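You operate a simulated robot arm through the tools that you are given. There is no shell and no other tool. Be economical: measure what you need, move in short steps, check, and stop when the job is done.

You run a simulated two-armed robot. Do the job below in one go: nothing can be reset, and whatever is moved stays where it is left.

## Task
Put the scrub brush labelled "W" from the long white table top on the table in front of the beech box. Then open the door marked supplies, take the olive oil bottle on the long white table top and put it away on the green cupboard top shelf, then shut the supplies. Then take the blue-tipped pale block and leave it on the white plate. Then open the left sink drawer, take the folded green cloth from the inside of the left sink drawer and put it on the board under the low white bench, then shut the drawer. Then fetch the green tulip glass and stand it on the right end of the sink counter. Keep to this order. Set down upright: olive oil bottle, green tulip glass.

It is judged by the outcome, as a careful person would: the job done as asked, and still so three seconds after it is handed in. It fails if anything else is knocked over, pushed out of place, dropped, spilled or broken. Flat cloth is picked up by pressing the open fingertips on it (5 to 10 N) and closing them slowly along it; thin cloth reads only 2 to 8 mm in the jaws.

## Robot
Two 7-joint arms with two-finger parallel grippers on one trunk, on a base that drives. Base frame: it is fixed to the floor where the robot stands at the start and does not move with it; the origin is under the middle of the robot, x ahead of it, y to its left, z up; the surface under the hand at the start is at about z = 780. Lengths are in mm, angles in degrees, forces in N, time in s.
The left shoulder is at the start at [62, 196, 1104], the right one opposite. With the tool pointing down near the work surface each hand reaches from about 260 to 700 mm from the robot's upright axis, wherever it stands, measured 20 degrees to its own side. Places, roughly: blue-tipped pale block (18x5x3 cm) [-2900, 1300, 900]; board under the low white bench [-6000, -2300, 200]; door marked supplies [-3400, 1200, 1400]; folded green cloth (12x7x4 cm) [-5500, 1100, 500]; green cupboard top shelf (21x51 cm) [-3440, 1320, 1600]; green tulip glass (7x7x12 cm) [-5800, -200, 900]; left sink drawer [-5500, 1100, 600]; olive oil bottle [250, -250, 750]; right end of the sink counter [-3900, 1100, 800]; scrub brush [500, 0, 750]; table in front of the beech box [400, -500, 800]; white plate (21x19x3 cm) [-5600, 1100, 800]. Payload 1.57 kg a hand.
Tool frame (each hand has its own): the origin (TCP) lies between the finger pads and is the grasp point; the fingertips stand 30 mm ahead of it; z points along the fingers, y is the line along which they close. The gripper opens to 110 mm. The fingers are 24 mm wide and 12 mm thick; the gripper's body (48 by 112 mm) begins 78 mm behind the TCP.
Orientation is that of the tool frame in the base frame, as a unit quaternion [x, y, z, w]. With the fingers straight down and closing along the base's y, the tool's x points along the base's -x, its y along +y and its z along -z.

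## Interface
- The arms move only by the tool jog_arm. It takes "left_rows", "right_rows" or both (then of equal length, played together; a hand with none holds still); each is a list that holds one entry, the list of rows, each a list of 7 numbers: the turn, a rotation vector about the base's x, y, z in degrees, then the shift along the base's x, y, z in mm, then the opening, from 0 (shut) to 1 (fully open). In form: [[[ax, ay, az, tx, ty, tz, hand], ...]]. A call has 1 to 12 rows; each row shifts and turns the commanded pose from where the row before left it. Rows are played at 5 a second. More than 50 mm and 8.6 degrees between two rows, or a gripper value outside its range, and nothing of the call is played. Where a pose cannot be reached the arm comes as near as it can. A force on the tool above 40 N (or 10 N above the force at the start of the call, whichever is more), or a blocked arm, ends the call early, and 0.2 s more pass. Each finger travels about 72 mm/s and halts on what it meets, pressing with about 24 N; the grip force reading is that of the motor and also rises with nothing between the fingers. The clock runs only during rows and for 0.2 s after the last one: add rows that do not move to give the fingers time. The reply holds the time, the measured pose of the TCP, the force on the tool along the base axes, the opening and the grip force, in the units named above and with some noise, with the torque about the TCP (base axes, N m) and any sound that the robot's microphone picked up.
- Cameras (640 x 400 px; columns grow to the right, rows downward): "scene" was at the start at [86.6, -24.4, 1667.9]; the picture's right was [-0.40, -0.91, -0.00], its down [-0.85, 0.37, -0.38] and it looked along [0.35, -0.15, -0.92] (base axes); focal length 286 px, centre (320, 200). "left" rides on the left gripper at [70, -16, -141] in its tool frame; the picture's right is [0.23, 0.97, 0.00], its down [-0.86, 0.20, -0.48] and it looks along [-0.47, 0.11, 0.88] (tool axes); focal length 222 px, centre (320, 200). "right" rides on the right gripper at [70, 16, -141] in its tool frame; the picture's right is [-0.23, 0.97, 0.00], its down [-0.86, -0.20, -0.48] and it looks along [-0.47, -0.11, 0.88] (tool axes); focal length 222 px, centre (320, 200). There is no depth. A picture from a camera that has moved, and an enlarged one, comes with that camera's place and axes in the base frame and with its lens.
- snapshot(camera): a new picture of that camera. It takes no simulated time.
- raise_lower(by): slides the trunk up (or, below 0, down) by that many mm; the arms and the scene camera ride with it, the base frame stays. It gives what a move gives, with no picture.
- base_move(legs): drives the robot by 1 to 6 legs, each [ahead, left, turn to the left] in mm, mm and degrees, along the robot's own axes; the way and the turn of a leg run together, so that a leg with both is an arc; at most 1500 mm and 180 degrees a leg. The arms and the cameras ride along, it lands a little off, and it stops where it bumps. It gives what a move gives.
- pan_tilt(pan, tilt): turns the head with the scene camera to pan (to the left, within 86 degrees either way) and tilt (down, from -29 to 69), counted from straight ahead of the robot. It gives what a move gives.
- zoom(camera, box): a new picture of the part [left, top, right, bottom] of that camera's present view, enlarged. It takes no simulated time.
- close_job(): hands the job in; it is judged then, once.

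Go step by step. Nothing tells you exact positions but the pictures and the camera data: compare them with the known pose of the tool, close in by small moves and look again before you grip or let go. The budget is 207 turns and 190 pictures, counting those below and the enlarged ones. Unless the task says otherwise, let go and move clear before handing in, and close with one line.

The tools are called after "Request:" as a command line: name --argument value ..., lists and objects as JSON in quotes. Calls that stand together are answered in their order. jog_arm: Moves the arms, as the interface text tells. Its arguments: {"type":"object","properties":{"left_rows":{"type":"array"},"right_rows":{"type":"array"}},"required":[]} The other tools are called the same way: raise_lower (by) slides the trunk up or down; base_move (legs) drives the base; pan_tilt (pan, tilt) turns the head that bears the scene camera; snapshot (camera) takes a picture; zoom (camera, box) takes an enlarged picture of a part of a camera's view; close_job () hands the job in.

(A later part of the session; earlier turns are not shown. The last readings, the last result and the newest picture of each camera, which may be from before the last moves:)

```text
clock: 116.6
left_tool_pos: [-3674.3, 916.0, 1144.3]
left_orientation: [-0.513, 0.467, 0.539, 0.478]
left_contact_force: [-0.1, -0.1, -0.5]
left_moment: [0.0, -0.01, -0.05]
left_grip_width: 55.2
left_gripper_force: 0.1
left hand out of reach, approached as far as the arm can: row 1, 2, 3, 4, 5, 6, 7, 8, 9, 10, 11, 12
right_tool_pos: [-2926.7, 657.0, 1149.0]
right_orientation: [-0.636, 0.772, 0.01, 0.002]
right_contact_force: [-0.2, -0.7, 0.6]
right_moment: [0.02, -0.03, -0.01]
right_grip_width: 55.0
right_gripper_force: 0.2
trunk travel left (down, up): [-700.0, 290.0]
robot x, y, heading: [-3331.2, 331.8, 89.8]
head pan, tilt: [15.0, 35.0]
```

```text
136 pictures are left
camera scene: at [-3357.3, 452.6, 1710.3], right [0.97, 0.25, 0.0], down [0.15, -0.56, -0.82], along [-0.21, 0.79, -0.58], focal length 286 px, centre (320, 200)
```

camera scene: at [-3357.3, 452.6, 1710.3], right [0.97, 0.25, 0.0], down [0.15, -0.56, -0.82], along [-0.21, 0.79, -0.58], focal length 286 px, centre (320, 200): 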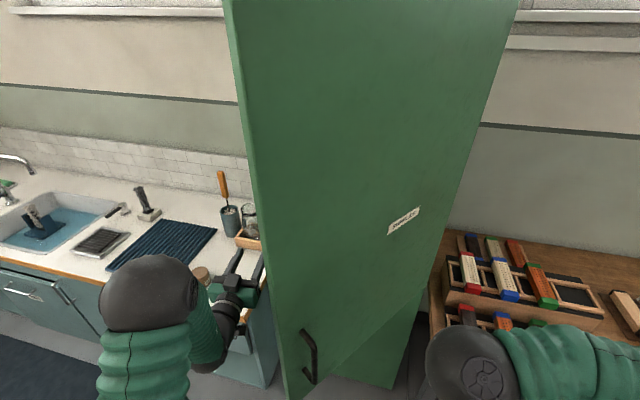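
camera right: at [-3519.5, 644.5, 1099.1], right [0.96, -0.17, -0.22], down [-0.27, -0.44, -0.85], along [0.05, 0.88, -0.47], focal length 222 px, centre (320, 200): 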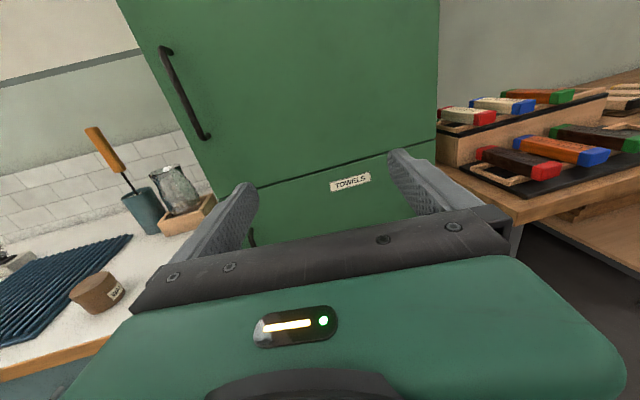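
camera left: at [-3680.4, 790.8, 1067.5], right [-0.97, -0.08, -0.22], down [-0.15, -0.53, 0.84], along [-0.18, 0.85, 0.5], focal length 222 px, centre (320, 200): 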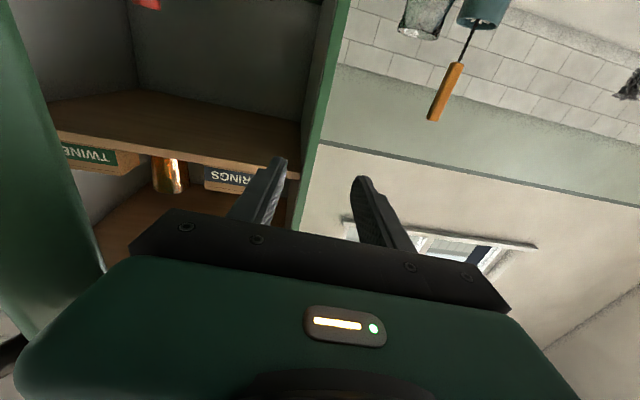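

Request:
base_move --legs '[[0, -60, 0]]'

Request:
base_move --legs '[[-20, -60, 0]]'

Request:
snapshot --camera "scene"

```text
clock: 117.6
left_tool_pos: [-3644.3, 913.9, 1136.1]
left_orientation: [-0.519, 0.46, 0.536, 0.482]
left_contact_force: [-1.2, -0.9, -0.1]
left_moment: [0.02, 0.03, -0.13]
left_grip_width: 55.1
left_gripper_force: 0.0
right_tool_pos: [-2897.0, 657.9, 1156.2]
right_orientation: [-0.638, 0.77, 0.004, 0.01]
right_contact_force: [-0.9, 0.9, -1.2]
right_moment: [-0.07, -0.04, 0.02]
right_grip_width: 55.3
right_gripper_force: 0.1
trunk travel left (down, up): [-700.0, 290.0]
robot x, y, heading: [-3280.3, 330.2, 90.1]
head pan, tilt: [15.0, 35.0]
```

```text
clock: 118.5
left_tool_pos: [-3604.6, 894.9, 1131.4]
left_orientation: [-0.524, 0.457, 0.534, 0.482]
left_contact_force: [-1.3, -0.3, -1.0]
left_moment: [0.01, 0.04, -0.07]
left_grip_width: 55.1
left_gripper_force: 0.0
right_tool_pos: [-2857.7, 639.6, 1160.1]
right_orientation: [-0.64, 0.768, -0.003, 0.014]
right_contact_force: [0.1, 0.3, -0.1]
right_moment: [-0.02, -0.09, -0.03]
right_grip_width: 54.9
right_gripper_force: 0.1
trunk travel left (down, up): [-700.0, 290.0]
robot x, y, heading: [-3220.1, 313.0, 89.8]
head pan, tilt: [15.0, 35.0]
```

```text
135 pictures are left
camera scene: at [-3295.5, 435.7, 1708.1], right [0.97, 0.26, 0.03], down [0.17, -0.56, -0.81], along [-0.19, 0.79, -0.58], focal length 286 px, centre (320, 200)
```

scene: 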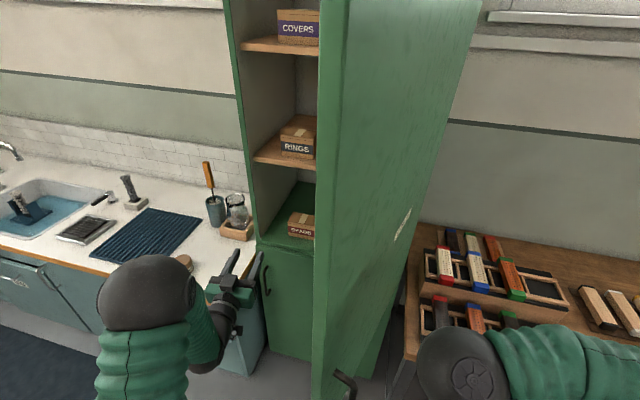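

The door swung to about 70°, but the robot seems to lean on something. I'll back off and look.

Request:
base_move --legs '[[-150, 30, 0]]'

Request:
pan_tilt --pan 0 --tilt 45

Request:
snapshot --camera "scene"

```text
clock: 119.9
left_tool_pos: [-3597.7, 743.5, 1145.3]
left_orientation: [-0.513, 0.465, 0.543, 0.475]
left_contact_force: [0.3, 0.2, 0.6]
left_moment: [-0.01, -0.03, -0.01]
left_grip_width: 54.9
left_gripper_force: 0.0
right_tool_pos: [-2847.9, 486.3, 1146.4]
right_orientation: [-0.638, 0.77, 0.009, 0.001]
right_contact_force: [0.3, 0.1, -0.2]
right_moment: [0.06, 0.03, 0.02]
right_grip_width: 54.9
right_gripper_force: 0.1
trunk travel left (down, up): [-700.0, 290.0]
robot x, y, heading: [-3254.2, 160.9, 89.8]
head pan, tilt: [15.0, 35.0]
```

```text
clock: 120.7
left_tool_pos: [-3598.9, 738.2, 1146.7]
left_orientation: [-0.513, 0.463, 0.543, 0.477]
left_contact_force: [0.3, 0.6, 0.6]
left_moment: [0.0, 0.0, -0.03]
left_grip_width: 55.1
left_gripper_force: 0.1
right_tool_pos: [-2847.1, 479.4, 1150.3]
right_orientation: [-0.634, 0.773, 0.012, 0.005]
right_contact_force: [1.0, -0.5, 0.2]
right_moment: [0.07, 0.03, 0.01]
right_grip_width: 55.0
right_gripper_force: 0.1
trunk travel left (down, up): [-700.0, 290.0]
robot x, y, heading: [-3253.0, 162.9, 89.5]
head pan, tilt: [0.0, 45.0]
```

```text
134 pictures are left
camera scene: at [-3235.9, 276.7, 1696.0], right [1.0, 0.0, -0.01], down [-0.01, -0.71, -0.71], along [0.0, 0.71, -0.71], focal length 286 px, centre (320, 200)
```

scene: 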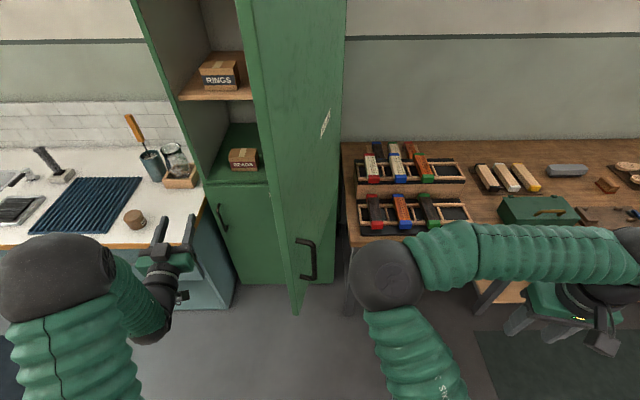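

The door is about 76° open, enough. Before fetching the bottle I want the right arm unfolded properly, so I'll work its elbow back out in this free space.

Request:
jog_arm --right_rows '[[[0, 0, 0, 20, 10, -40, 0.5], [0, 0, 0, 20, 10, -40, 0.5], [0, 0, 0, 20, 10, -40, 0.5], [0, 0, 0, 20, 0, -40, 0.5], [0, 0, 0, 20, 0, -40, 0.5], [0, 0, 0, 20, 0, -40, 0.5], [0, 0, 0, 0, 0, -40, 0.5], [0, 0, 0, 0, 0, 0, 0.5]]]'

Request:
pan_tilt --pan -40 --tilt 60

Request:
snapshot --camera "scene"

```text
clock: 122.5
left_tool_pos: [-3611.9, 738.6, 1143.2]
left_orientation: [-0.516, 0.461, 0.54, 0.479]
left_contact_force: [-0.3, -0.1, 0.7]
left_moment: [-0.02, 0.02, -0.04]
left_grip_width: 54.7
left_gripper_force: 0.1
right_tool_pos: [-2743.8, 511.5, 874.2]
right_orientation: [-0.638, 0.77, 0.006, 0.008]
right_contact_force: [-0.4, 0.7, 0.1]
right_moment: [-0.01, -0.03, -0.03]
right_grip_width: 55.2
right_gripper_force: 0.1
trunk travel left (down, up): [-700.0, 290.0]
robot x, y, heading: [-3253.5, 164.3, 90.0]
head pan, tilt: [0.0, 45.0]
```

```text
clock: 123.6
left_tool_pos: [-3608.9, 738.9, 1143.1]
left_orientation: [-0.515, 0.462, 0.54, 0.479]
left_contact_force: [-0.3, -0.2, -0.6]
left_moment: [0.0, -0.01, 0.0]
left_grip_width: 55.0
left_gripper_force: 0.0
right_tool_pos: [-2740.0, 511.6, 872.4]
right_orientation: [-0.638, 0.77, 0.008, 0.007]
right_contact_force: [0.9, 0.1, -1.3]
right_moment: [0.03, 0.0, 0.02]
right_grip_width: 55.0
right_gripper_force: 0.0
trunk travel left (down, up): [-700.0, 290.0]
robot x, y, heading: [-3256.2, 160.2, 89.5]
head pan, tilt: [-40.0, 60.0]
```

```text
133 pictures are left
camera scene: at [-3212.6, 247.7, 1676.1], right [0.76, -0.64, 0.0], down [-0.56, -0.66, -0.5], along [0.32, 0.38, -0.87], focal length 286 px, centre (320, 200)
```

scene: 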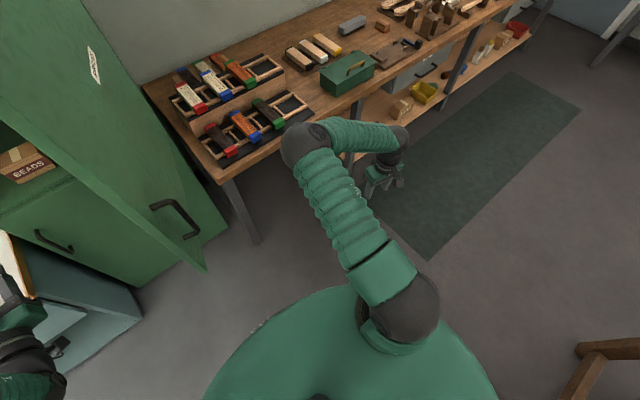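

Request:
jog_arm --right_rows '[[[0, 0, 0, -40, 0, 0, 0.5], [0, 0, 0, -40, 0, 0, 0.5], [0, 0, 0, -40, 0, 0, 0.5], [0, 0, 0, -40, 0, 0, 0.5], [0, 0, 0, -40, 10, 0, 0.5], [0, 0, 0, -40, 10, 0, 0.5], [0, 0, 0, -40, 10, 0, 0.5], [0, 0, 0, -35, 10, 0, 0.5], [0, 0, 0, 0, 0, 0, 0.5]]]'

Request:
snapshot --camera "scene"

```text
clock: 125.8
left_tool_pos: [-3609.3, 737.2, 1142.9]
left_orientation: [-0.515, 0.462, 0.541, 0.479]
left_contact_force: [0.9, -0.2, -0.6]
left_moment: [0.01, 0.03, 0.02]
left_grip_width: 55.1
left_gripper_force: 0.0
right_tool_pos: [-3024.8, 550.0, 872.7]
right_orientation: [-0.603, 0.798, 0.007, 0.009]
right_contact_force: [0.3, -0.5, 0.4]
right_moment: [0.01, 0.0, 0.01]
right_grip_width: 55.0
right_gripper_force: 0.1
trunk travel left (down, up): [-700.0, 290.0]
robot x, y, heading: [-3253.2, 162.0, 89.9]
head pan, tilt: [-40.0, 60.0]
stopped in row 9 (right hand): the arm was blocked; the commanded pose is now the measured one
```

```text
132 pictures are left
camera scene: at [-3211.4, 247.0, 1675.4], right [0.76, -0.65, 0.0], down [-0.56, -0.66, -0.5], along [0.32, 0.38, -0.87], focal length 286 px, centre (320, 200)
```

scene: 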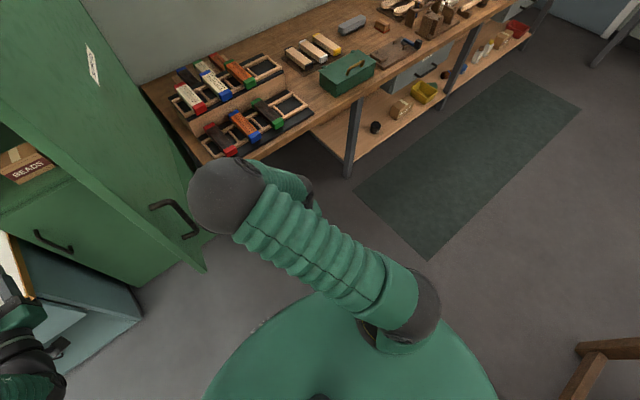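

The elbow is still folded. I'll first use the left hand to push the door a bit past 90° by stepping right, then turn into free space to sort out the right arm.

Request:
base_move --legs '[[0, -260, 0], [0, -60, 0]]'

Request:
pan_tilt --pan 15 --tilt 45

Request:
snapshot --camera "scene"

```text
clock: 128.2
left_tool_pos: [-3311.0, 735.9, 1136.8]
left_orientation: [-0.52, 0.457, 0.537, 0.482]
left_contact_force: [-0.9, -0.9, 0.5]
left_moment: [-0.01, -0.01, -0.12]
left_grip_width: 55.2
left_gripper_force: 0.1
right_tool_pos: [-2716.3, 547.8, 877.2]
right_orientation: [-0.597, 0.802, 0.001, 0.015]
right_contact_force: [-0.7, 1.6, -0.4]
right_moment: [-0.03, -0.18, 0.0]
right_grip_width: 55.1
right_gripper_force: 0.2
trunk travel left (down, up): [-700.0, 290.0]
robot x, y, heading: [-2937.2, 163.4, 89.6]
head pan, tilt: [-40.0, 60.0]
```

```text
clock: 129.5
left_tool_pos: [-3286.3, 735.0, 1145.8]
left_orientation: [-0.514, 0.462, 0.542, 0.479]
left_contact_force: [1.4, 0.3, -0.4]
left_moment: [0.01, 0.0, 0.08]
left_grip_width: 54.9
left_gripper_force: 0.1
right_tool_pos: [-2696.7, 545.2, 873.9]
right_orientation: [-0.596, 0.803, 0.007, 0.008]
right_contact_force: [1.1, -0.7, -0.4]
right_moment: [0.0, 0.08, -0.03]
right_grip_width: 55.1
right_gripper_force: 0.1
trunk travel left (down, up): [-700.0, 290.0]
robot x, y, heading: [-2932.6, 162.8, 90.0]
head pan, tilt: [15.0, 45.0]
```

```text
131 pictures are left
camera scene: at [-2944.7, 273.9, 1696.0], right [0.97, 0.25, -0.01], down [0.18, -0.69, -0.71], along [-0.18, 0.68, -0.71], focal length 286 px, centre (320, 200)
```

scene: 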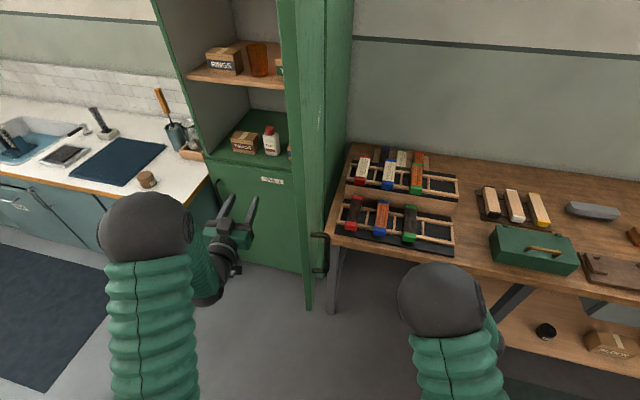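

The door is now at roughly 85°. Backing clear, stepping right and turning to face +x.

Request:
base_move --legs '[[-160, 0, 0], [0, -320, 0], [0, 0, -90]]'

Request:
pan_tilt --pan -15 --tilt 50

Request:
snapshot --camera "scene"

```text
clock: 136.5
left_tool_pos: [-2039.5, 356.5, 1141.4]
left_orientation: [-0.036, 0.691, 0.038, 0.721]
left_contact_force: [-0.6, 0.0, 0.4]
left_moment: [0.0, -0.02, -0.04]
left_grip_width: 55.3
left_gripper_force: 0.1
right_tool_pos: [-2235.9, -237.0, 875.6]
right_orientation: [0.156, 0.988, -0.005, 0.012]
right_contact_force: [0.0, -0.6, 0.3]
right_moment: [-0.01, 0.02, 0.04]
right_grip_width: 54.7
right_gripper_force: 0.1
trunk travel left (down, up): [-700.0, 290.0]
robot x, y, heading: [-2616.4, 1.5, -1.2]
head pan, tilt: [15.0, 45.0]
```

```text
clock: 137.4
left_tool_pos: [-2040.7, 355.1, 1142.7]
left_orientation: [-0.035, 0.691, 0.036, 0.721]
left_contact_force: [-0.3, 0.5, -0.1]
left_moment: [0.01, -0.03, 0.0]
left_grip_width: 54.8
left_gripper_force: 0.1
right_tool_pos: [-2237.5, -237.2, 874.9]
right_orientation: [0.158, 0.987, -0.004, 0.012]
right_contact_force: [-0.8, -0.5, 0.7]
right_moment: [0.0, 0.0, -0.03]
right_grip_width: 55.1
right_gripper_force: 0.2
trunk travel left (down, up): [-700.0, 290.0]
robot x, y, heading: [-2618.8, 0.9, -1.3]
head pan, tilt: [-15.0, 50.0]
```

```text
130 pictures are left
camera scene: at [-2510.7, -19.5, 1688.6], right [-0.28, -0.96, 0.0], down [-0.74, 0.21, -0.64], along [0.62, -0.18, -0.77], focal length 286 px, centre (320, 200)
```

scene: 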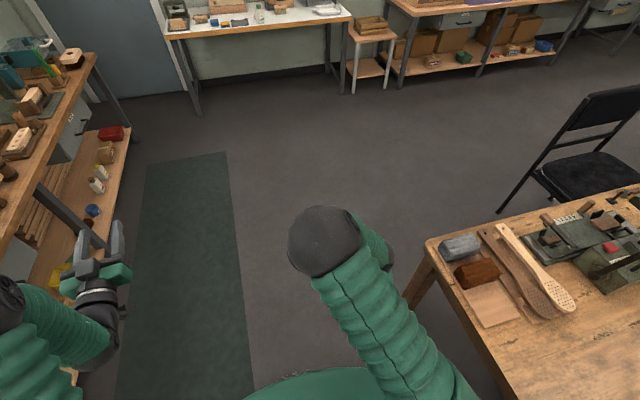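

Request:
base_move --legs '[[1500, 0, 1], [250, 0, 0]]'

Request:
jog_arm --right_rows '[[[0, -8, 0, 10, 0, 15, 0.5], [0, -8, 0, 15, 0, 20, 0.5], [0, -8, 0, 20, 0, 20, 0.5], [0, -8, 0, 25, 0, 20, 0.5], [0, -8, 0, 30, 0, 20, 0.5], [0, -8, 0, 35, 0, 20, 0.5], [0, -8, 0, 35, 0, 20, 0.5], [0, -8, 0, 35, 0, 20, 0.5], [0, -8, 0, 35, 0, 20, 0.5], [0, -8, 0, 35, 0, 20, 0.5], [0, -8, 0, 35, 0, 20, 0.5], [0, 0, 0, 35, 0, 0, 0.5]]]'

Request:
snapshot --camera "scene"

```text
clock: 146.3
left_tool_pos: [-298.9, 338.9, 1143.3]
left_orientation: [-0.04, 0.69, 0.041, 0.722]
left_contact_force: [0.2, 0.2, -1.1]
left_moment: [0.01, 0.01, 0.02]
left_grip_width: 54.8
left_gripper_force: 0.1
right_tool_pos: [-488.5, -255.4, 876.5]
right_orientation: [0.153, 0.988, -0.003, 0.013]
right_contact_force: [0.1, 1.0, 0.2]
right_moment: [-0.05, 0.02, 0.02]
right_grip_width: 55.1
right_gripper_force: 0.0
trunk travel left (down, up): [-700.0, 290.0]
robot x, y, heading: [-873.0, -26.5, -0.6]
head pan, tilt: [-15.0, 50.0]
```

```text
clock: 148.9
left_tool_pos: [-297.6, 336.1, 1142.3]
left_orientation: [-0.04, 0.69, 0.042, 0.721]
left_contact_force: [0.8, -0.4, -0.2]
left_moment: [0.0, 0.01, 0.04]
left_grip_width: 54.9
left_gripper_force: 0.1
right_tool_pos: [-143.5, -256.1, 1091.2]
right_orientation: [0.111, 0.702, 0.104, 0.696]
right_contact_force: [1.0, -0.4, -0.2]
right_moment: [0.0, -0.02, 0.0]
right_grip_width: 55.0
right_gripper_force: 0.1
trunk travel left (down, up): [-700.0, 290.0]
robot x, y, heading: [-872.2, -21.9, -0.6]
head pan, tilt: [-15.0, 50.0]
```

```text
129 pictures are left
camera scene: at [-761.1, -42.4, 1688.5], right [-0.27, -0.96, 0.0], down [-0.74, 0.21, -0.64], along [0.62, -0.17, -0.77], focal length 286 px, centre (320, 200)
```

scene: 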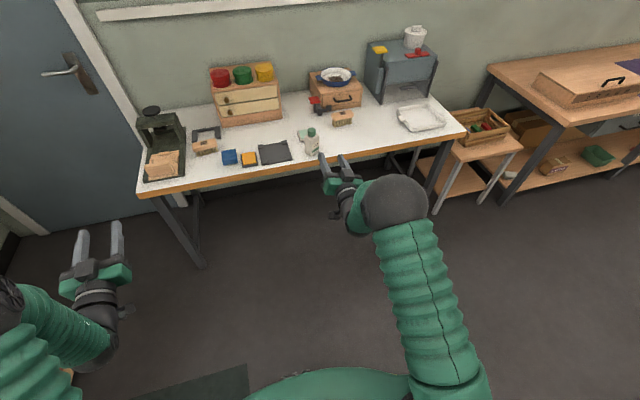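

The right arm has come out right: level hand with elbow outside. Now I level its roll and lower it to bottle height.

Request:
jog_arm --right_rows '[[[-4, 0, 0, -5, 0, -30, 0.7], [-4, 0, 0, -5, 0, -30, 0.8], [-4, 0, 0, -5, 0, -30, 0.9], [-4, 0, 0, -5, 0, -30, 1], [-1.5, 0, 0, -5, 0, -30, 1], [0, 0, 0, -5, 0, -30, 1], [0, 0, 0, -5, 0, -35, 1], [0, 0, 0, -5, 0, -31, 1], [0, 0, 0, 0, 0, 0, 1]]]'

Request:
snapshot --camera "right"

Request:
zoom --camera "scene" --box '[230, 60, 430, 220]'

```text
clock: 150.9
left_tool_pos: [-298.3, 338.1, 1142.7]
left_orientation: [-0.039, 0.69, 0.04, 0.722]
left_contact_force: [-0.2, 0.3, 0.6]
left_moment: [-0.02, -0.01, -0.02]
left_grip_width: 55.0
left_gripper_force: 0.1
right_tool_pos: [-184.0, -254.5, 845.0]
right_orientation: [0.004, 0.71, -0.003, 0.704]
right_contact_force: [0.0, -0.7, 0.8]
right_moment: [0.02, -0.01, -0.02]
right_grip_width: 110.1
right_gripper_force: 0.1
trunk travel left (down, up): [-700.0, 290.0]
robot x, y, heading: [-873.2, -23.1, -0.5]
head pan, tilt: [-15.0, 50.0]
```

```text
128 pictures are left
camera right: at [-325.1, -236.4, 776.0], right [0.01, 0.97, 0.23], down [-0.48, -0.19, 0.86], along [0.88, -0.12, 0.46], focal length 222 px, centre (320, 200)
```

right: 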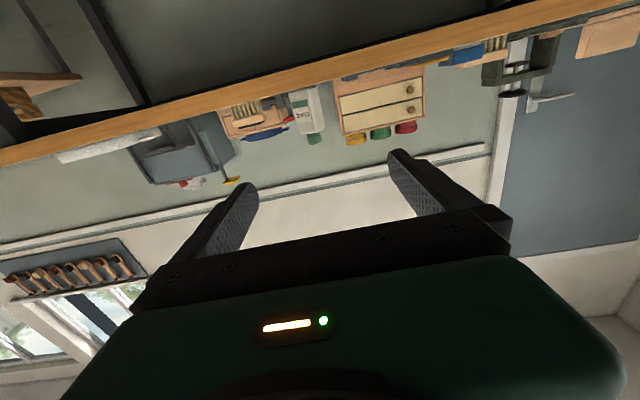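

```text
2.50 times, centred on (330, 140) of scene
camera zoom: at [-763.0, -42.1, 1688.6], right [-0.27, -0.96, 0.0], down [-0.74, 0.2, -0.64], along [0.62, -0.17, -0.77], focal length 715 px, centre (295, 350)
```

zoom: 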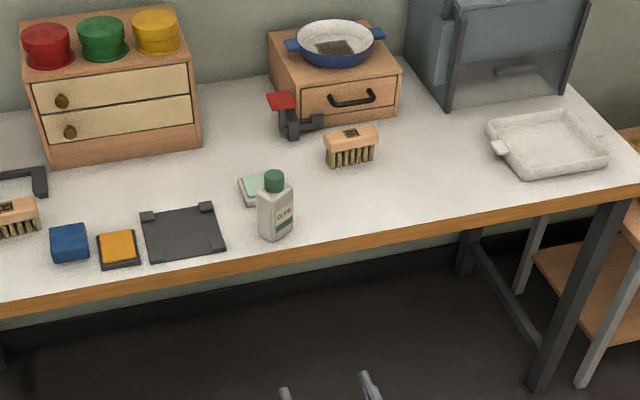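

The bottle was turned by about 37° and nudged towards the edge when my arm bent away, but it stands. I'll reposition to approach it square to its label face.

Request:
base_move --legs '[[300, 0, 0], [0, -580, 0], [0, 0, 37]]'

Request:
pan_tilt --pan -18 --tilt 50

Request:
snapshot --camera "scene"

Request:
snapshot --camera "right"

```text
clock: 157.6
left_tool_pos: [-333.4, 21.4, 1142.2]
left_orientation: [-0.252, 0.644, 0.264, 0.673]
left_contact_force: [0.5, 1.0, -0.7]
left_moment: [0.01, -0.02, -0.02]
left_grip_width: 54.8
left_gripper_force: 0.1
right_tool_pos: [109.8, -390.0, 844.7]
right_orientation: [-0.217, 0.676, 0.216, 0.671]
right_contact_force: [-0.9, -0.6, -0.1]
right_moment: [-0.02, -0.01, 0.01]
right_grip_width: 109.9
right_gripper_force: 0.0
trunk travel left (down, up): [-700.0, 290.0]
robot x, y, heading: [-583.1, -606.7, 35.8]
head pan, tilt: [-15.0, 50.0]
```

```text
clock: 158.2
left_tool_pos: [-334.5, 21.2, 1143.5]
left_orientation: [-0.252, 0.643, 0.264, 0.674]
left_contact_force: [-0.3, 0.0, 1.4]
left_moment: [-0.01, -0.01, 0.01]
left_grip_width: 55.2
left_gripper_force: 0.1
right_tool_pos: [110.3, -390.3, 845.2]
right_orientation: [-0.217, 0.675, 0.216, 0.671]
right_contact_force: [-0.1, -0.4, -0.3]
right_moment: [0.02, 0.01, 0.02]
right_grip_width: 109.9
right_gripper_force: 0.0
trunk travel left (down, up): [-700.0, 290.0]
robot x, y, heading: [-581.9, -606.8, 35.9]
head pan, tilt: [-18.0, 50.0]
```

```text
126 pictures are left
camera scene: at [-479.7, -563.1, 1688.6], right [0.31, -0.95, 0.0], down [-0.73, -0.23, -0.64], along [0.61, 0.19, -0.77], focal length 286 px, centre (320, 200)
```

scene: 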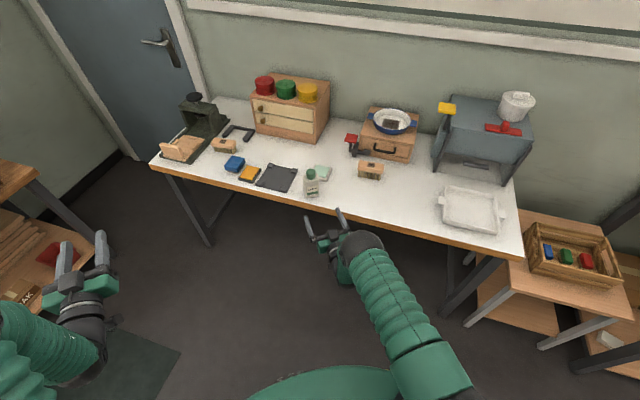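

```text
125 pictures are left
camera right: at [-13.8, -457.7, 776.9], right [-0.57, 0.79, 0.23], down [-0.27, -0.44, 0.86], along [0.78, 0.42, 0.46], focal length 222 px, centre (320, 200)
```

right: 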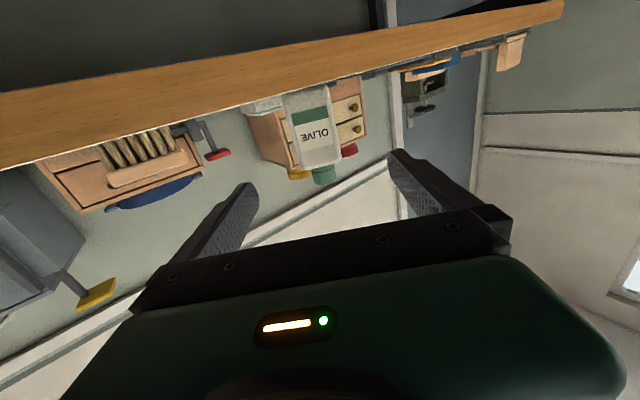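

Request:
zoom --camera "scene" --box '[270, 150, 360, 206]'

Request:
zoom --camera "right" --box '[240, 60, 400, 200]'

```text
7.11 times, centred on (315, 178) of scene
camera zoom: at [-479.7, -563.1, 1688.6], right [0.31, -0.95, 0.0], down [-0.73, -0.23, -0.64], along [0.61, 0.19, -0.77], focal length 2033 px, centre (356, 356)
```

zoom: 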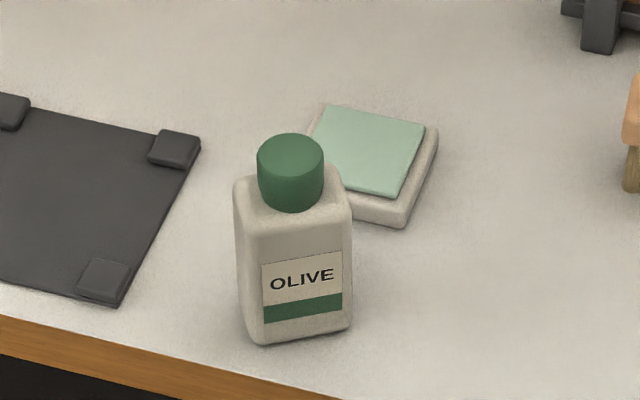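

```text
2.86 times, centred on (320, 130) of right
camera zoom: at [-13.8, -457.7, 776.9], right [-0.57, 0.79, 0.23], down [-0.27, -0.44, 0.86], along [0.78, 0.42, 0.46], focal length 635 px, centre (320, 400)
```

zoom: 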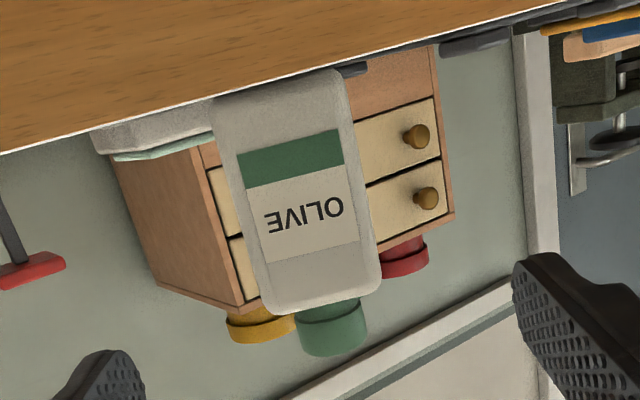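

Bottle centre is about (264, -294), its face turned some 28°. Aligning the hand and stopping short.

Request:
jog_arm --right_rows '[[[0, 0, -4, 20, 17, 0, 1], [0, 0, -4, 20, 17, 0, 1], [0, 0, 0, 8, 6, 0, 1], [0, 0, 0, 0, 0, 0, 1]]]'

Request:
snapshot --camera "right"

Request:
zoom --camera "scene" --box '[270, 150, 370, 220]'

```text
clock: 159.2
left_tool_pos: [-333.8, 21.2, 1144.3]
left_orientation: [-0.252, 0.643, 0.264, 0.674]
left_contact_force: [-0.3, -1.0, 0.2]
left_moment: [-0.02, 0.0, -0.02]
left_grip_width: 54.8
left_gripper_force: 0.0
right_tool_pos: [158.6, -351.2, 845.6]
right_orientation: [-0.17, 0.688, 0.169, 0.685]
right_contact_force: [-0.1, -0.4, 0.0]
right_moment: [0.0, -0.01, 0.01]
right_grip_width: 110.0
right_gripper_force: 0.0
trunk travel left (down, up): [-700.0, 290.0]
robot x, y, heading: [-584.0, -608.4, 35.7]
head pan, tilt: [-18.0, 50.0]
```

```text
122 pictures are left
camera right: at [25.9, -400.1, 776.8], right [-0.45, 0.86, 0.23], down [-0.33, -0.4, 0.86], along [0.83, 0.31, 0.46], focal length 222 px, centre (320, 200)
```

right: 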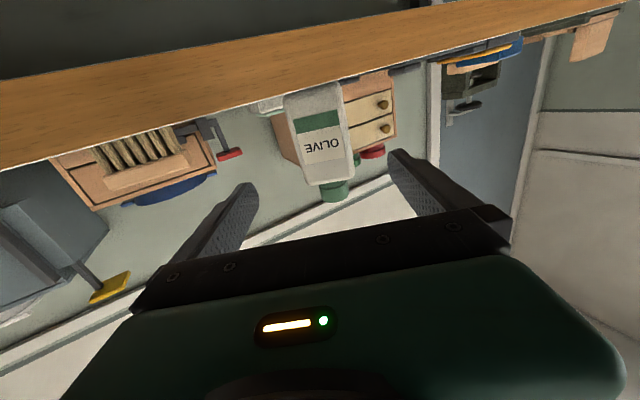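

```text
5.71 times, centred on (320, 185) of scene
camera zoom: at [-479.8, -563.0, 1688.6], right [0.3, -0.95, 0.0], down [-0.73, -0.23, -0.64], along [0.61, 0.19, -0.77], focal length 1634 px, centre (320, 286)
```

zoom: 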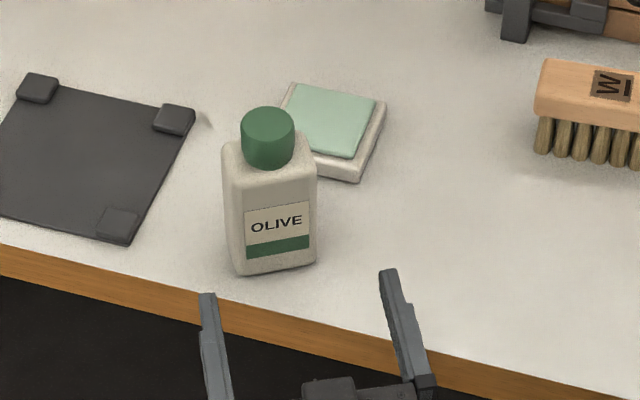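

Request:
jog_arm --right_rows '[[[0, 0, 0, 21, 11.5, 0, 1], [0, 0, 0, 21, 11.5, 0, 1], [0, 0, 0, 21, 11.5, 0, 1], [0, 0, 0, 21, 11.5, 0, 1], [0, 0, 0, 19, 11, 0, 1], [0, 0, 0, 0, 0, 0, 1]]]'

Request:
zoom --camera "scene" --box '[270, 150, 370, 220]'

```text
clock: 160.8
left_tool_pos: [-334.3, 21.0, 1144.8]
left_orientation: [-0.251, 0.643, 0.263, 0.674]
left_contact_force: [-0.4, 0.6, -0.2]
left_moment: [-0.02, 0.0, -0.01]
left_grip_width: 55.1
left_gripper_force: 0.0
right_tool_pos: [251.7, -300.3, 944.5]
right_orientation: [-0.157, 0.658, 0.179, 0.714]
right_contact_force: [-0.2, 0.2, 0.5]
right_moment: [0.01, 0.0, 0.01]
right_grip_width: 110.0
right_gripper_force: 0.1
right hand out of reach, approached as far as the arm can: row 3, 4, 5
trunk travel left (down, up): [-700.0, 290.0]
robot x, y, heading: [-586.1, -608.6, 35.7]
head pan, tilt: [-18.0, 50.0]
stopped in row 6 (right hand): the arm was blocked; the commanded pose is now the measured one
```

```text
5.71 times, centred on (320, 185) of scene
camera zoom: at [-479.6, -562.9, 1688.6], right [0.3, -0.95, 0.0], down [-0.73, -0.23, -0.64], along [0.61, 0.19, -0.77], focal length 1634 px, centre (320, 286)
```

zoom: 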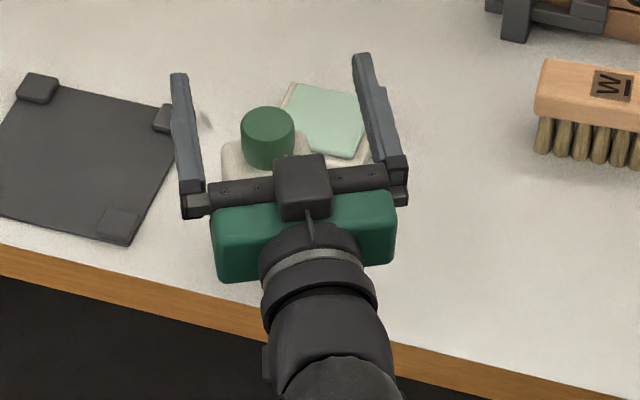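

Out of arm's reach at that distance, so the hand rose over the bottle without touching it. I retract it, and will drive closer.

Request:
jog_arm --right_rows '[[[0, 2, 0, -22, -12, 0, 1], [0, 2, 0, -22, -12, 0, 1], [0, 1, 0, -22, -12, 0, 1], [0, 0, 0, -22, -12, 0, 1], [0, 0, 0, -22, -12, -10, 1], [0, 0, 0, -22, -12, -20, 1], [0, 0, 0, -10, -5, -30, 1], [0, 0, 0, -10, -5, -20, 1], [0, 0, 0, -10, -5, -20, 1], [0, 0, 0, 0, 0, 0, 1]]]'

Request:
snapshot --camera "right"

```text
clock: 162.5
left_tool_pos: [-335.9, 18.2, 1145.9]
left_orientation: [-0.252, 0.642, 0.264, 0.675]
left_contact_force: [-1.4, 0.7, -0.4]
left_moment: [0.01, 0.03, 0.01]
left_grip_width: 54.9
left_gripper_force: 0.1
right_tool_pos: [233.8, -296.4, 938.5]
right_orientation: [-0.127, 0.634, 0.204, 0.735]
right_contact_force: [-1.1, 0.3, -0.5]
right_moment: [-0.01, -0.02, 0.02]
right_grip_width: 109.9
right_gripper_force: 0.1
right hand out of reach, approached as far as the arm can: row 1, 2, 3, 4, 5, 6, 7, 8
trunk travel left (down, up): [-700.0, 290.0]
robot x, y, heading: [-577.6, -608.4, 36.0]
head pan, tilt: [-18.0, 50.0]
stopped in row 8 (right hand): the arm was blocked; the commanded pose is now the measured one
```

```text
119 pictures are left
camera right: at [110.6, -334.2, 849.2], right [-0.48, 0.83, 0.29], down [-0.43, -0.51, 0.75], along [0.77, 0.23, 0.59], focal length 222 px, centre (320, 200)
```

right: 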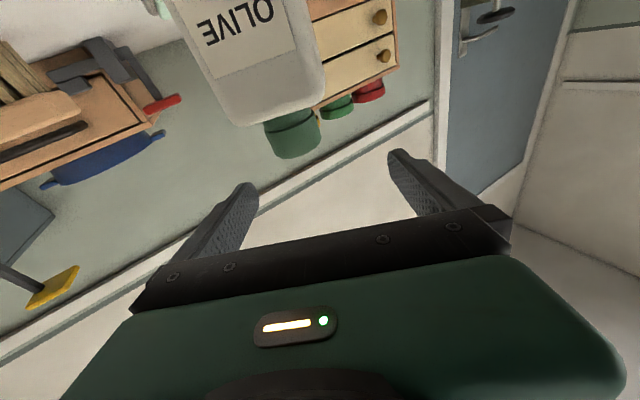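

Request:
base_move --legs '[[-220, 0, 0]]'

Request:
jog_arm --right_rows '[[[0, 0, 0, -20, -15, 0, 1], [0, 0, 0, -20, -15, 0, 1], [0, 0, 0, -20, -15, 0, 1], [0, 0, 0, -20, -15, 0, 1], [0, 0, 0, -20, -15, 0, 1], [0, 0, 0, 0, 0, 0, 1]]]'

Request:
snapshot --camera "scene"

```text
clock: 164.2
left_tool_pos: [-515.1, -109.9, 1143.5]
left_orientation: [-0.252, 0.641, 0.264, 0.675]
left_contact_force: [0.4, -0.3, -1.0]
left_moment: [0.04, -0.01, 0.0]
left_grip_width: 54.6
left_gripper_force: 0.0
right_tool_pos: [55.0, -423.7, 939.8]
right_orientation: [-0.128, 0.633, 0.206, 0.735]
right_contact_force: [0.4, 0.6, -0.4]
right_moment: [-0.04, -0.01, 0.0]
right_grip_width: 110.2
right_gripper_force: 0.1
trunk travel left (down, up): [-700.0, 290.0]
robot x, y, heading: [-760.4, -734.4, 35.9]
head pan, tilt: [-18.0, 50.0]
```

```text
clock: 165.5
left_tool_pos: [-521.4, -114.3, 1147.5]
left_orientation: [-0.251, 0.641, 0.263, 0.676]
left_contact_force: [-0.6, -0.6, 0.0]
left_moment: [-0.01, -0.01, 0.0]
left_grip_width: 54.9
left_gripper_force: 0.1
right_tool_pos: [54.3, -421.6, 1006.4]
right_orientation: [-0.105, 0.573, 0.228, 0.78]
right_contact_force: [-0.7, 0.1, -0.5]
right_moment: [-0.01, 0.0, -0.02]
right_grip_width: 110.0
right_gripper_force: 0.0
right hand out of reach, approached as far as the arm can: row 1, 2, 3, 4, 5
trunk travel left (down, up): [-700.0, 290.0]
robot x, y, heading: [-760.8, -737.7, 35.7]
head pan, tilt: [-18.0, 50.0]
stopped in row 6 (right hand): the arm was blocked; the commanded pose is now the measured one
```

```text
118 pictures are left
camera scene: at [-659.9, -692.5, 1688.6], right [0.31, -0.95, 0.0], down [-0.73, -0.24, -0.64], along [0.61, 0.2, -0.77], focal length 286 px, centre (320, 200)
```

scene: 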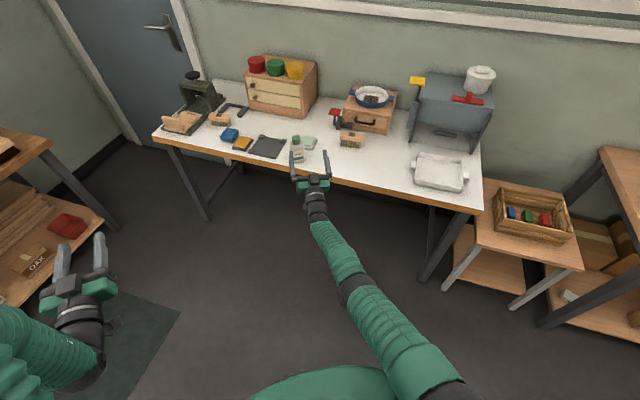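

The arm is stretched straight and needs unlocking; I'll move it sideways and back so the elbow bends.

Request:
jog_arm --right_rows '[[[0, 3, 0, -31, 8, -10, 1], [0, 3, 0, -31, 8, -10, 1], [0, 3, 0, -31, 8, -10, 1], [0, 3, 0, -31, 8, -10, 1], [0, 3, 0, -31, 8, -10, 1], [0, 0, 0, -31, 8, -10, 1], [0, 0, 0, 0, 0, 0, 1]]]'

```text
clock: 167.3
left_tool_pos: [-520.9, -115.1, 1149.9]
left_orientation: [-0.251, 0.639, 0.264, 0.677]
left_contact_force: [1.1, -0.2, 1.2]
left_moment: [-0.02, -0.01, 0.0]
left_grip_width: 54.8
left_gripper_force: 0.1
right_tool_pos: [-31.3, -327.5, 985.2]
right_orientation: [-0.032, 0.635, 0.245, 0.731]
right_contact_force: [-0.1, 0.7, -0.2]
right_moment: [-0.01, -0.02, 0.02]
right_grip_width: 109.9
right_gripper_force: 0.0
right hand out of reach, approached as far as the arm can: row 1, 2, 3, 4, 5, 6
trunk travel left (down, up): [-700.0, 290.0]
robot x, y, heading: [-758.9, -741.2, 35.9]
head pan, tilt: [-18.0, 50.0]
stopped in row 7 (right hand): the arm was blocked; the commanded pose is now the measured one
```

Request:
jog_arm --right_rows '[[[0, 0, 0, -25, 15, 20, 1], [0, 0, 0, -25, 15, 20, 1], [0, 0, 0, -25, 15, 20, 1], [0, 0, 0, -25, 15, 20, 1], [0, 0, 0, -35, 0, 0, 1], [0, 0, 0, -35, -15, 0, 1], [0, 0, 0, -35, -15, 0, 1], [0, 0, 0, -35, -15, 0, 1], [0, 0, 0, 0, 0, 0, 1]]]'

Request:
snapshot --camera "scene"

```text
clock: 169.2
left_tool_pos: [-522.3, -117.0, 1149.1]
left_orientation: [-0.252, 0.639, 0.265, 0.677]
left_contact_force: [-0.5, -0.1, -0.9]
left_moment: [0.0, 0.0, 0.03]
left_grip_width: 55.0
left_gripper_force: 0.1
right_tool_pos: [-127.0, -282.6, 1024.7]
right_orientation: [0.027, 0.638, 0.183, 0.748]
right_contact_force: [-0.3, 0.1, -0.1]
right_moment: [-0.01, -0.02, -0.02]
right_grip_width: 109.9
right_gripper_force: 0.1
right hand out of reach, approached as far as the arm can: row 1, 2, 3, 4, 5, 6, 7, 8
trunk travel left (down, up): [-700.0, 290.0]
robot x, y, heading: [-760.2, -738.1, 35.9]
head pan, tilt: [-18.0, 50.0]
stopped in row 9 (right hand): the arm was blocked; the commanded pose is now the measured one
```

```text
117 pictures are left
camera scene: at [-660.6, -691.1, 1687.8], right [0.31, -0.95, 0.0], down [-0.73, -0.24, -0.64], along [0.61, 0.19, -0.77], focal length 286 px, centre (320, 200)
```

scene: 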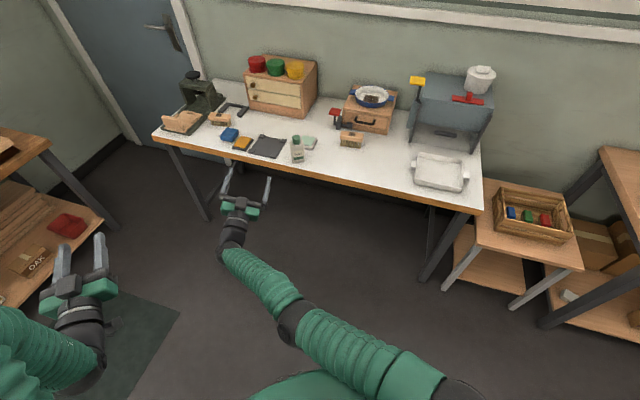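

Request:
jog_arm --right_rows '[[[0, 0, 0, -28, -20, 0, 1], [0, 0, 0, -28, -20, 0, 1], [0, 0, 0, -28, -20, 0, 1], [0, 0, 0, -28, -20, 0, 1], [0, 0, 0, -28, -20, 0, 1], [0, 0, 0, -28, -20, 0, 1], [0, 0, 0, 0, 0, 0, 1]]]'

```text
clock: 170.3
left_tool_pos: [-523.5, -117.2, 1149.1]
left_orientation: [-0.251, 0.638, 0.265, 0.678]
left_contact_force: [0.4, -0.3, -0.4]
left_moment: [0.0, -0.02, -0.05]
left_grip_width: 55.0
left_gripper_force: 0.1
right_tool_pos: [-126.6, -330.4, 1018.7]
right_orientation: [0.098, 0.618, 0.142, 0.767]
right_contact_force: [0.2, 0.4, -0.7]
right_moment: [0.01, 0.0, -0.01]
right_grip_width: 110.1
right_gripper_force: 0.1
right hand out of reach, approached as far as the arm can: row 1, 2, 3, 4, 5
trunk travel left (down, up): [-700.0, 290.0]
robot x, y, heading: [-761.8, -737.5, 35.6]
head pan, tilt: [-18.0, 50.0]
stopped in row 5 (right hand): the arm was blocked; the commanded pose is now the measured one
```

Request:
jog_arm --right_rows '[[[0, 0, 7, -10, -15, 0, 1], [0, 0, 7, -15, -15, 0, 1], [0, 0, 7, -20, -20, 0, 1], [0, 0, 7, -20, -20, 0, 1], [0, 0, 7, -25, -20, 0, 1], [0, 0, 0, -25, -20, 0, 1], [0, 0, 0, -25, -20, 0, 1], [0, 0, 0, 0, 0, 0, 1]]]'

Request:
snapshot --camera "scene"

```text
clock: 171.6
left_tool_pos: [-524.5, -118.1, 1151.4]
left_orientation: [-0.251, 0.638, 0.266, 0.678]
left_contact_force: [0.4, 0.7, 0.6]
left_moment: [0.03, 0.02, -0.01]
left_grip_width: 55.1
left_gripper_force: 0.0
right_tool_pos: [-127.7, -235.8, 1040.3]
right_orientation: [-0.06, 0.564, 0.405, 0.718]
right_contact_force: [-0.1, 0.2, 0.9]
right_moment: [0.04, -0.01, -0.02]
right_grip_width: 109.9
right_gripper_force: 0.0
right hand out of reach, approached as far as the arm can: row 1, 2, 3, 4, 5, 6
trunk travel left (down, up): [-700.0, 290.0]
robot x, y, heading: [-758.9, -736.3, 35.9]
head pan, tilt: [-18.0, 50.0]
stopped in row 6 (right hand): the arm was blocked; the commanded pose is now the measured one
```

```text
116 pictures are left
camera scene: at [-660.4, -691.6, 1688.6], right [0.31, -0.95, 0.0], down [-0.73, -0.24, -0.64], along [0.61, 0.19, -0.77], focal length 286 px, centre (320, 200)
```

scene: 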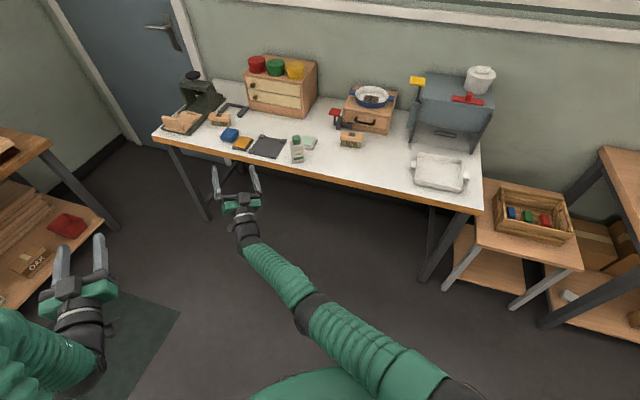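

Request:
jog_arm --right_rows '[[[0, 0, 0, -29, -38, 4, 1], [0, 0, 0, -29, -38, 4, 1], [0, 0, 0, -29, -38, 4, 1], [0, 0, 0, -29, -38, 4, 1], [0, 0, 0, -29, -38, 4, 1], [0, 0, 0, -29, -38, 4, 1], [0, 0, 0, -29, -38, 4, 1], [0, 0, 0, 0, 0, 0, 1], [0, 0, 0, 0, 0, 0, 1]]]'

```text
clock: 173.1
left_tool_pos: [-524.9, -119.4, 1153.8]
left_orientation: [-0.25, 0.638, 0.265, 0.679]
left_contact_force: [0.1, -0.3, -0.7]
left_moment: [-0.01, 0.0, 0.03]
left_grip_width: 55.0
left_gripper_force: 0.0
right_tool_pos: [-133.3, -258.6, 1073.9]
right_orientation: [-0.007, 0.505, 0.418, 0.755]
right_contact_force: [-0.2, -0.1, -0.7]
right_moment: [0.0, 0.03, -0.03]
right_grip_width: 110.1
right_gripper_force: 0.0
right hand out of reach, approached as far as the arm can: row 1, 2, 3, 4, 5, 6, 7
trunk travel left (down, up): [-700.0, 290.0]
robot x, y, heading: [-761.3, -735.3, 36.0]
head pan, tilt: [-18.0, 50.0]
stopped in row 7 (right hand): the arm was blocked; the commanded pose is now the measured one
```

The arm stays stretched. I'll try sideways motion to the right, which should let the elbow bend the other way.

Request:
jog_arm --right_rows '[[[0, 0, -4, 15, -35, 0, 1], [0, 0, -4, 15, -35, 0, 1], [0, 0, -4, 10, -35, 0, 1], [0, 0, -4, 5, -35, 0, 1], [0, 0, -4, 0, -35, 0, 1], [0, 0, -4, -10, -35, 0, 1], [0, 0, -4, -20, -35, 0, 1], [0, 0, 0, -20, -35, 0, 1], [0, 0, 0, -20, -35, 0, 1], [0, 0, 0, -20, -35, 0, 1], [0, 0, 0, 0, 0, 0, 1]]]'

Request:
snapshot --camera "scene"

```text
clock: 175.3
left_tool_pos: [-527.5, -122.1, 1154.3]
left_orientation: [-0.249, 0.638, 0.264, 0.679]
left_contact_force: [0.1, -0.5, -0.2]
left_moment: [0.0, 0.0, 0.01]
left_grip_width: 55.2
left_gripper_force: 0.0
right_tool_pos: [-53.5, -425.7, 1076.5]
right_orientation: [0.159, 0.436, 0.262, 0.846]
right_contact_force: [0.1, -0.3, 0.5]
right_moment: [0.0, 0.02, -0.02]
right_grip_width: 110.0
right_gripper_force: 0.1
right hand out of reach, approached as far as the arm can: row 1, 2, 3, 4, 5, 6, 7, 8, 9, 10
trunk travel left (down, up): [-700.0, 290.0]
robot x, y, heading: [-759.5, -741.8, 35.8]
head pan, tilt: [-18.0, 50.0]
stopped in row 11 (right hand): the arm was blocked; the commanded pose is now the measured one
```

```text
115 pictures are left
camera scene: at [-660.1, -691.9, 1688.6], right [0.31, -0.95, 0.0], down [-0.73, -0.24, -0.64], along [0.61, 0.19, -0.77], focal length 286 px, centre (320, 200)
```

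scene: 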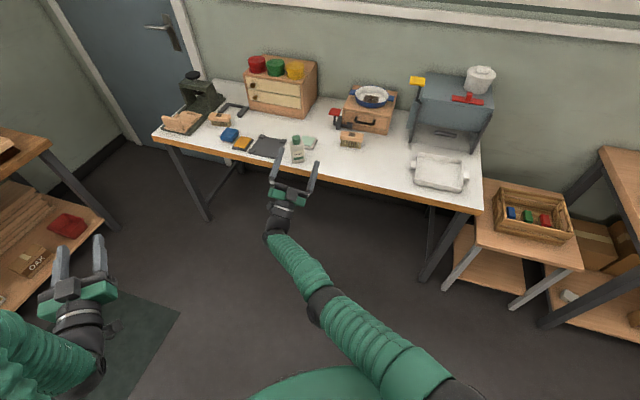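

Request:
jog_arm --right_rows '[[[-5, 7, 0, -20, -20, -25, 1], [-5, 7, 0, -20, -20, -25, 1], [-5, 7, 0, -20, -20, -25, 1], [-5, 7, 0, -20, -20, -25, 1], [-5, 7, 0, -20, -20, -25, 1], [-5, 7, 0, -20, -20, -25, 1], [-5, 7, 0, -20, -20, -25, 1], [-5, 7, 0, -20, -20, -25, 1], [-5, 7, 0, -20, -20, -25, 1], [0, 0, 0, 0, 0, 0, 1]]]'

Request:
snapshot --camera "scene"

```text
clock: 176.9
left_tool_pos: [-529.4, -123.9, 1154.4]
left_orientation: [-0.25, 0.636, 0.266, 0.68]
left_contact_force: [-0.4, -0.2, 0.3]
left_moment: [0.01, 0.02, -0.01]
left_grip_width: 54.9
left_gripper_force: 0.0
right_tool_pos: [-4.3, -431.8, 897.0]
right_orientation: [0.081, 0.754, 0.054, 0.65]
right_contact_force: [-0.3, -0.5, 0.5]
right_moment: [0.02, 0.0, -0.04]
right_grip_width: 110.2
right_gripper_force: 0.0
right hand out of reach, approached as far as the arm can: row 1, 2, 3, 4, 5, 6, 7
trunk travel left (down, up): [-700.0, 290.0]
robot x, y, heading: [-760.8, -734.4, 35.5]
head pan, tilt: [-18.0, 50.0]
stopped in row 7 (right hand): the arm was blocked; the commanded pose is now the measured one
```

```text
114 pictures are left
camera scene: at [-659.9, -691.8, 1688.6], right [0.31, -0.95, 0.0], down [-0.73, -0.24, -0.64], along [0.61, 0.19, -0.77], focal length 286 px, centre (320, 200)
```

scene: 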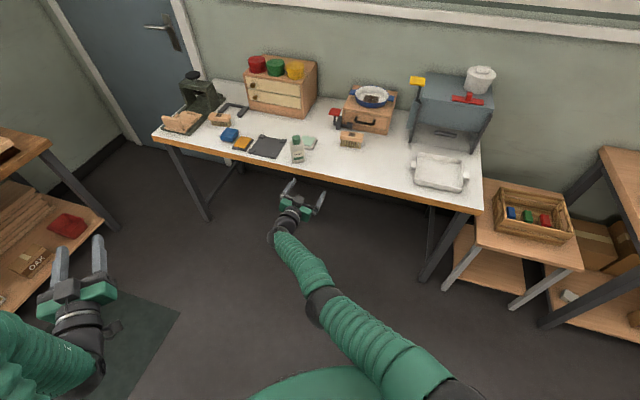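

Request:
jog_arm --right_rows '[[[-3, 7, 0, -25, -15, -20, 1], [-3, 7, 0, -25, -15, -20, 1], [-3, 7, 0, -25, -15, -20, 1], [-3, 7, 0, -25, -15, -20, 1], [-3, 7, 0, -25, -15, -20, 1], [-3, 7, 0, -25, -15, -20, 1], [-3, 7, 0, -25, -15, -20, 1], [0, 0, 0, 0, 0, 0, 1]]]'

Request:
snapshot --camera "scene"

```text
clock: 178.7
left_tool_pos: [-528.7, -122.9, 1154.4]
left_orientation: [-0.249, 0.636, 0.266, 0.68]
left_contact_force: [0.0, -0.9, 1.0]
left_moment: [-0.01, -0.02, -0.02]
left_grip_width: 54.8
left_gripper_force: 0.0
right_tool_pos: [-123.3, -472.7, 725.2]
right_orientation: [-0.015, 0.951, -0.114, 0.286]
right_contact_force: [-0.2, 0.2, 0.4]
right_moment: [0.01, -0.01, 0.02]
right_grip_width: 110.0
right_gripper_force: 0.1
right hand out of reach, approached as far as the arm can: row 1, 2, 3, 4, 5, 6
trunk travel left (down, up): [-700.0, 290.0]
robot x, y, heading: [-764.4, -740.1, 35.8]
head pan, tilt: [-18.0, 50.0]
```

```text
113 pictures are left
camera scene: at [-660.0, -691.7, 1688.6], right [0.31, -0.95, 0.0], down [-0.73, -0.24, -0.64], along [0.61, 0.19, -0.77], focal length 286 px, centre (320, 200)
```

scene: 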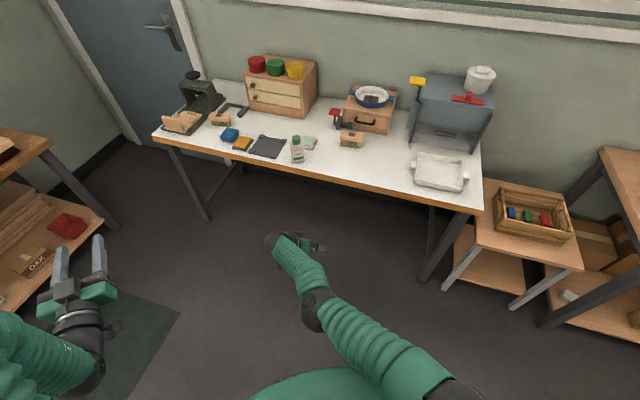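

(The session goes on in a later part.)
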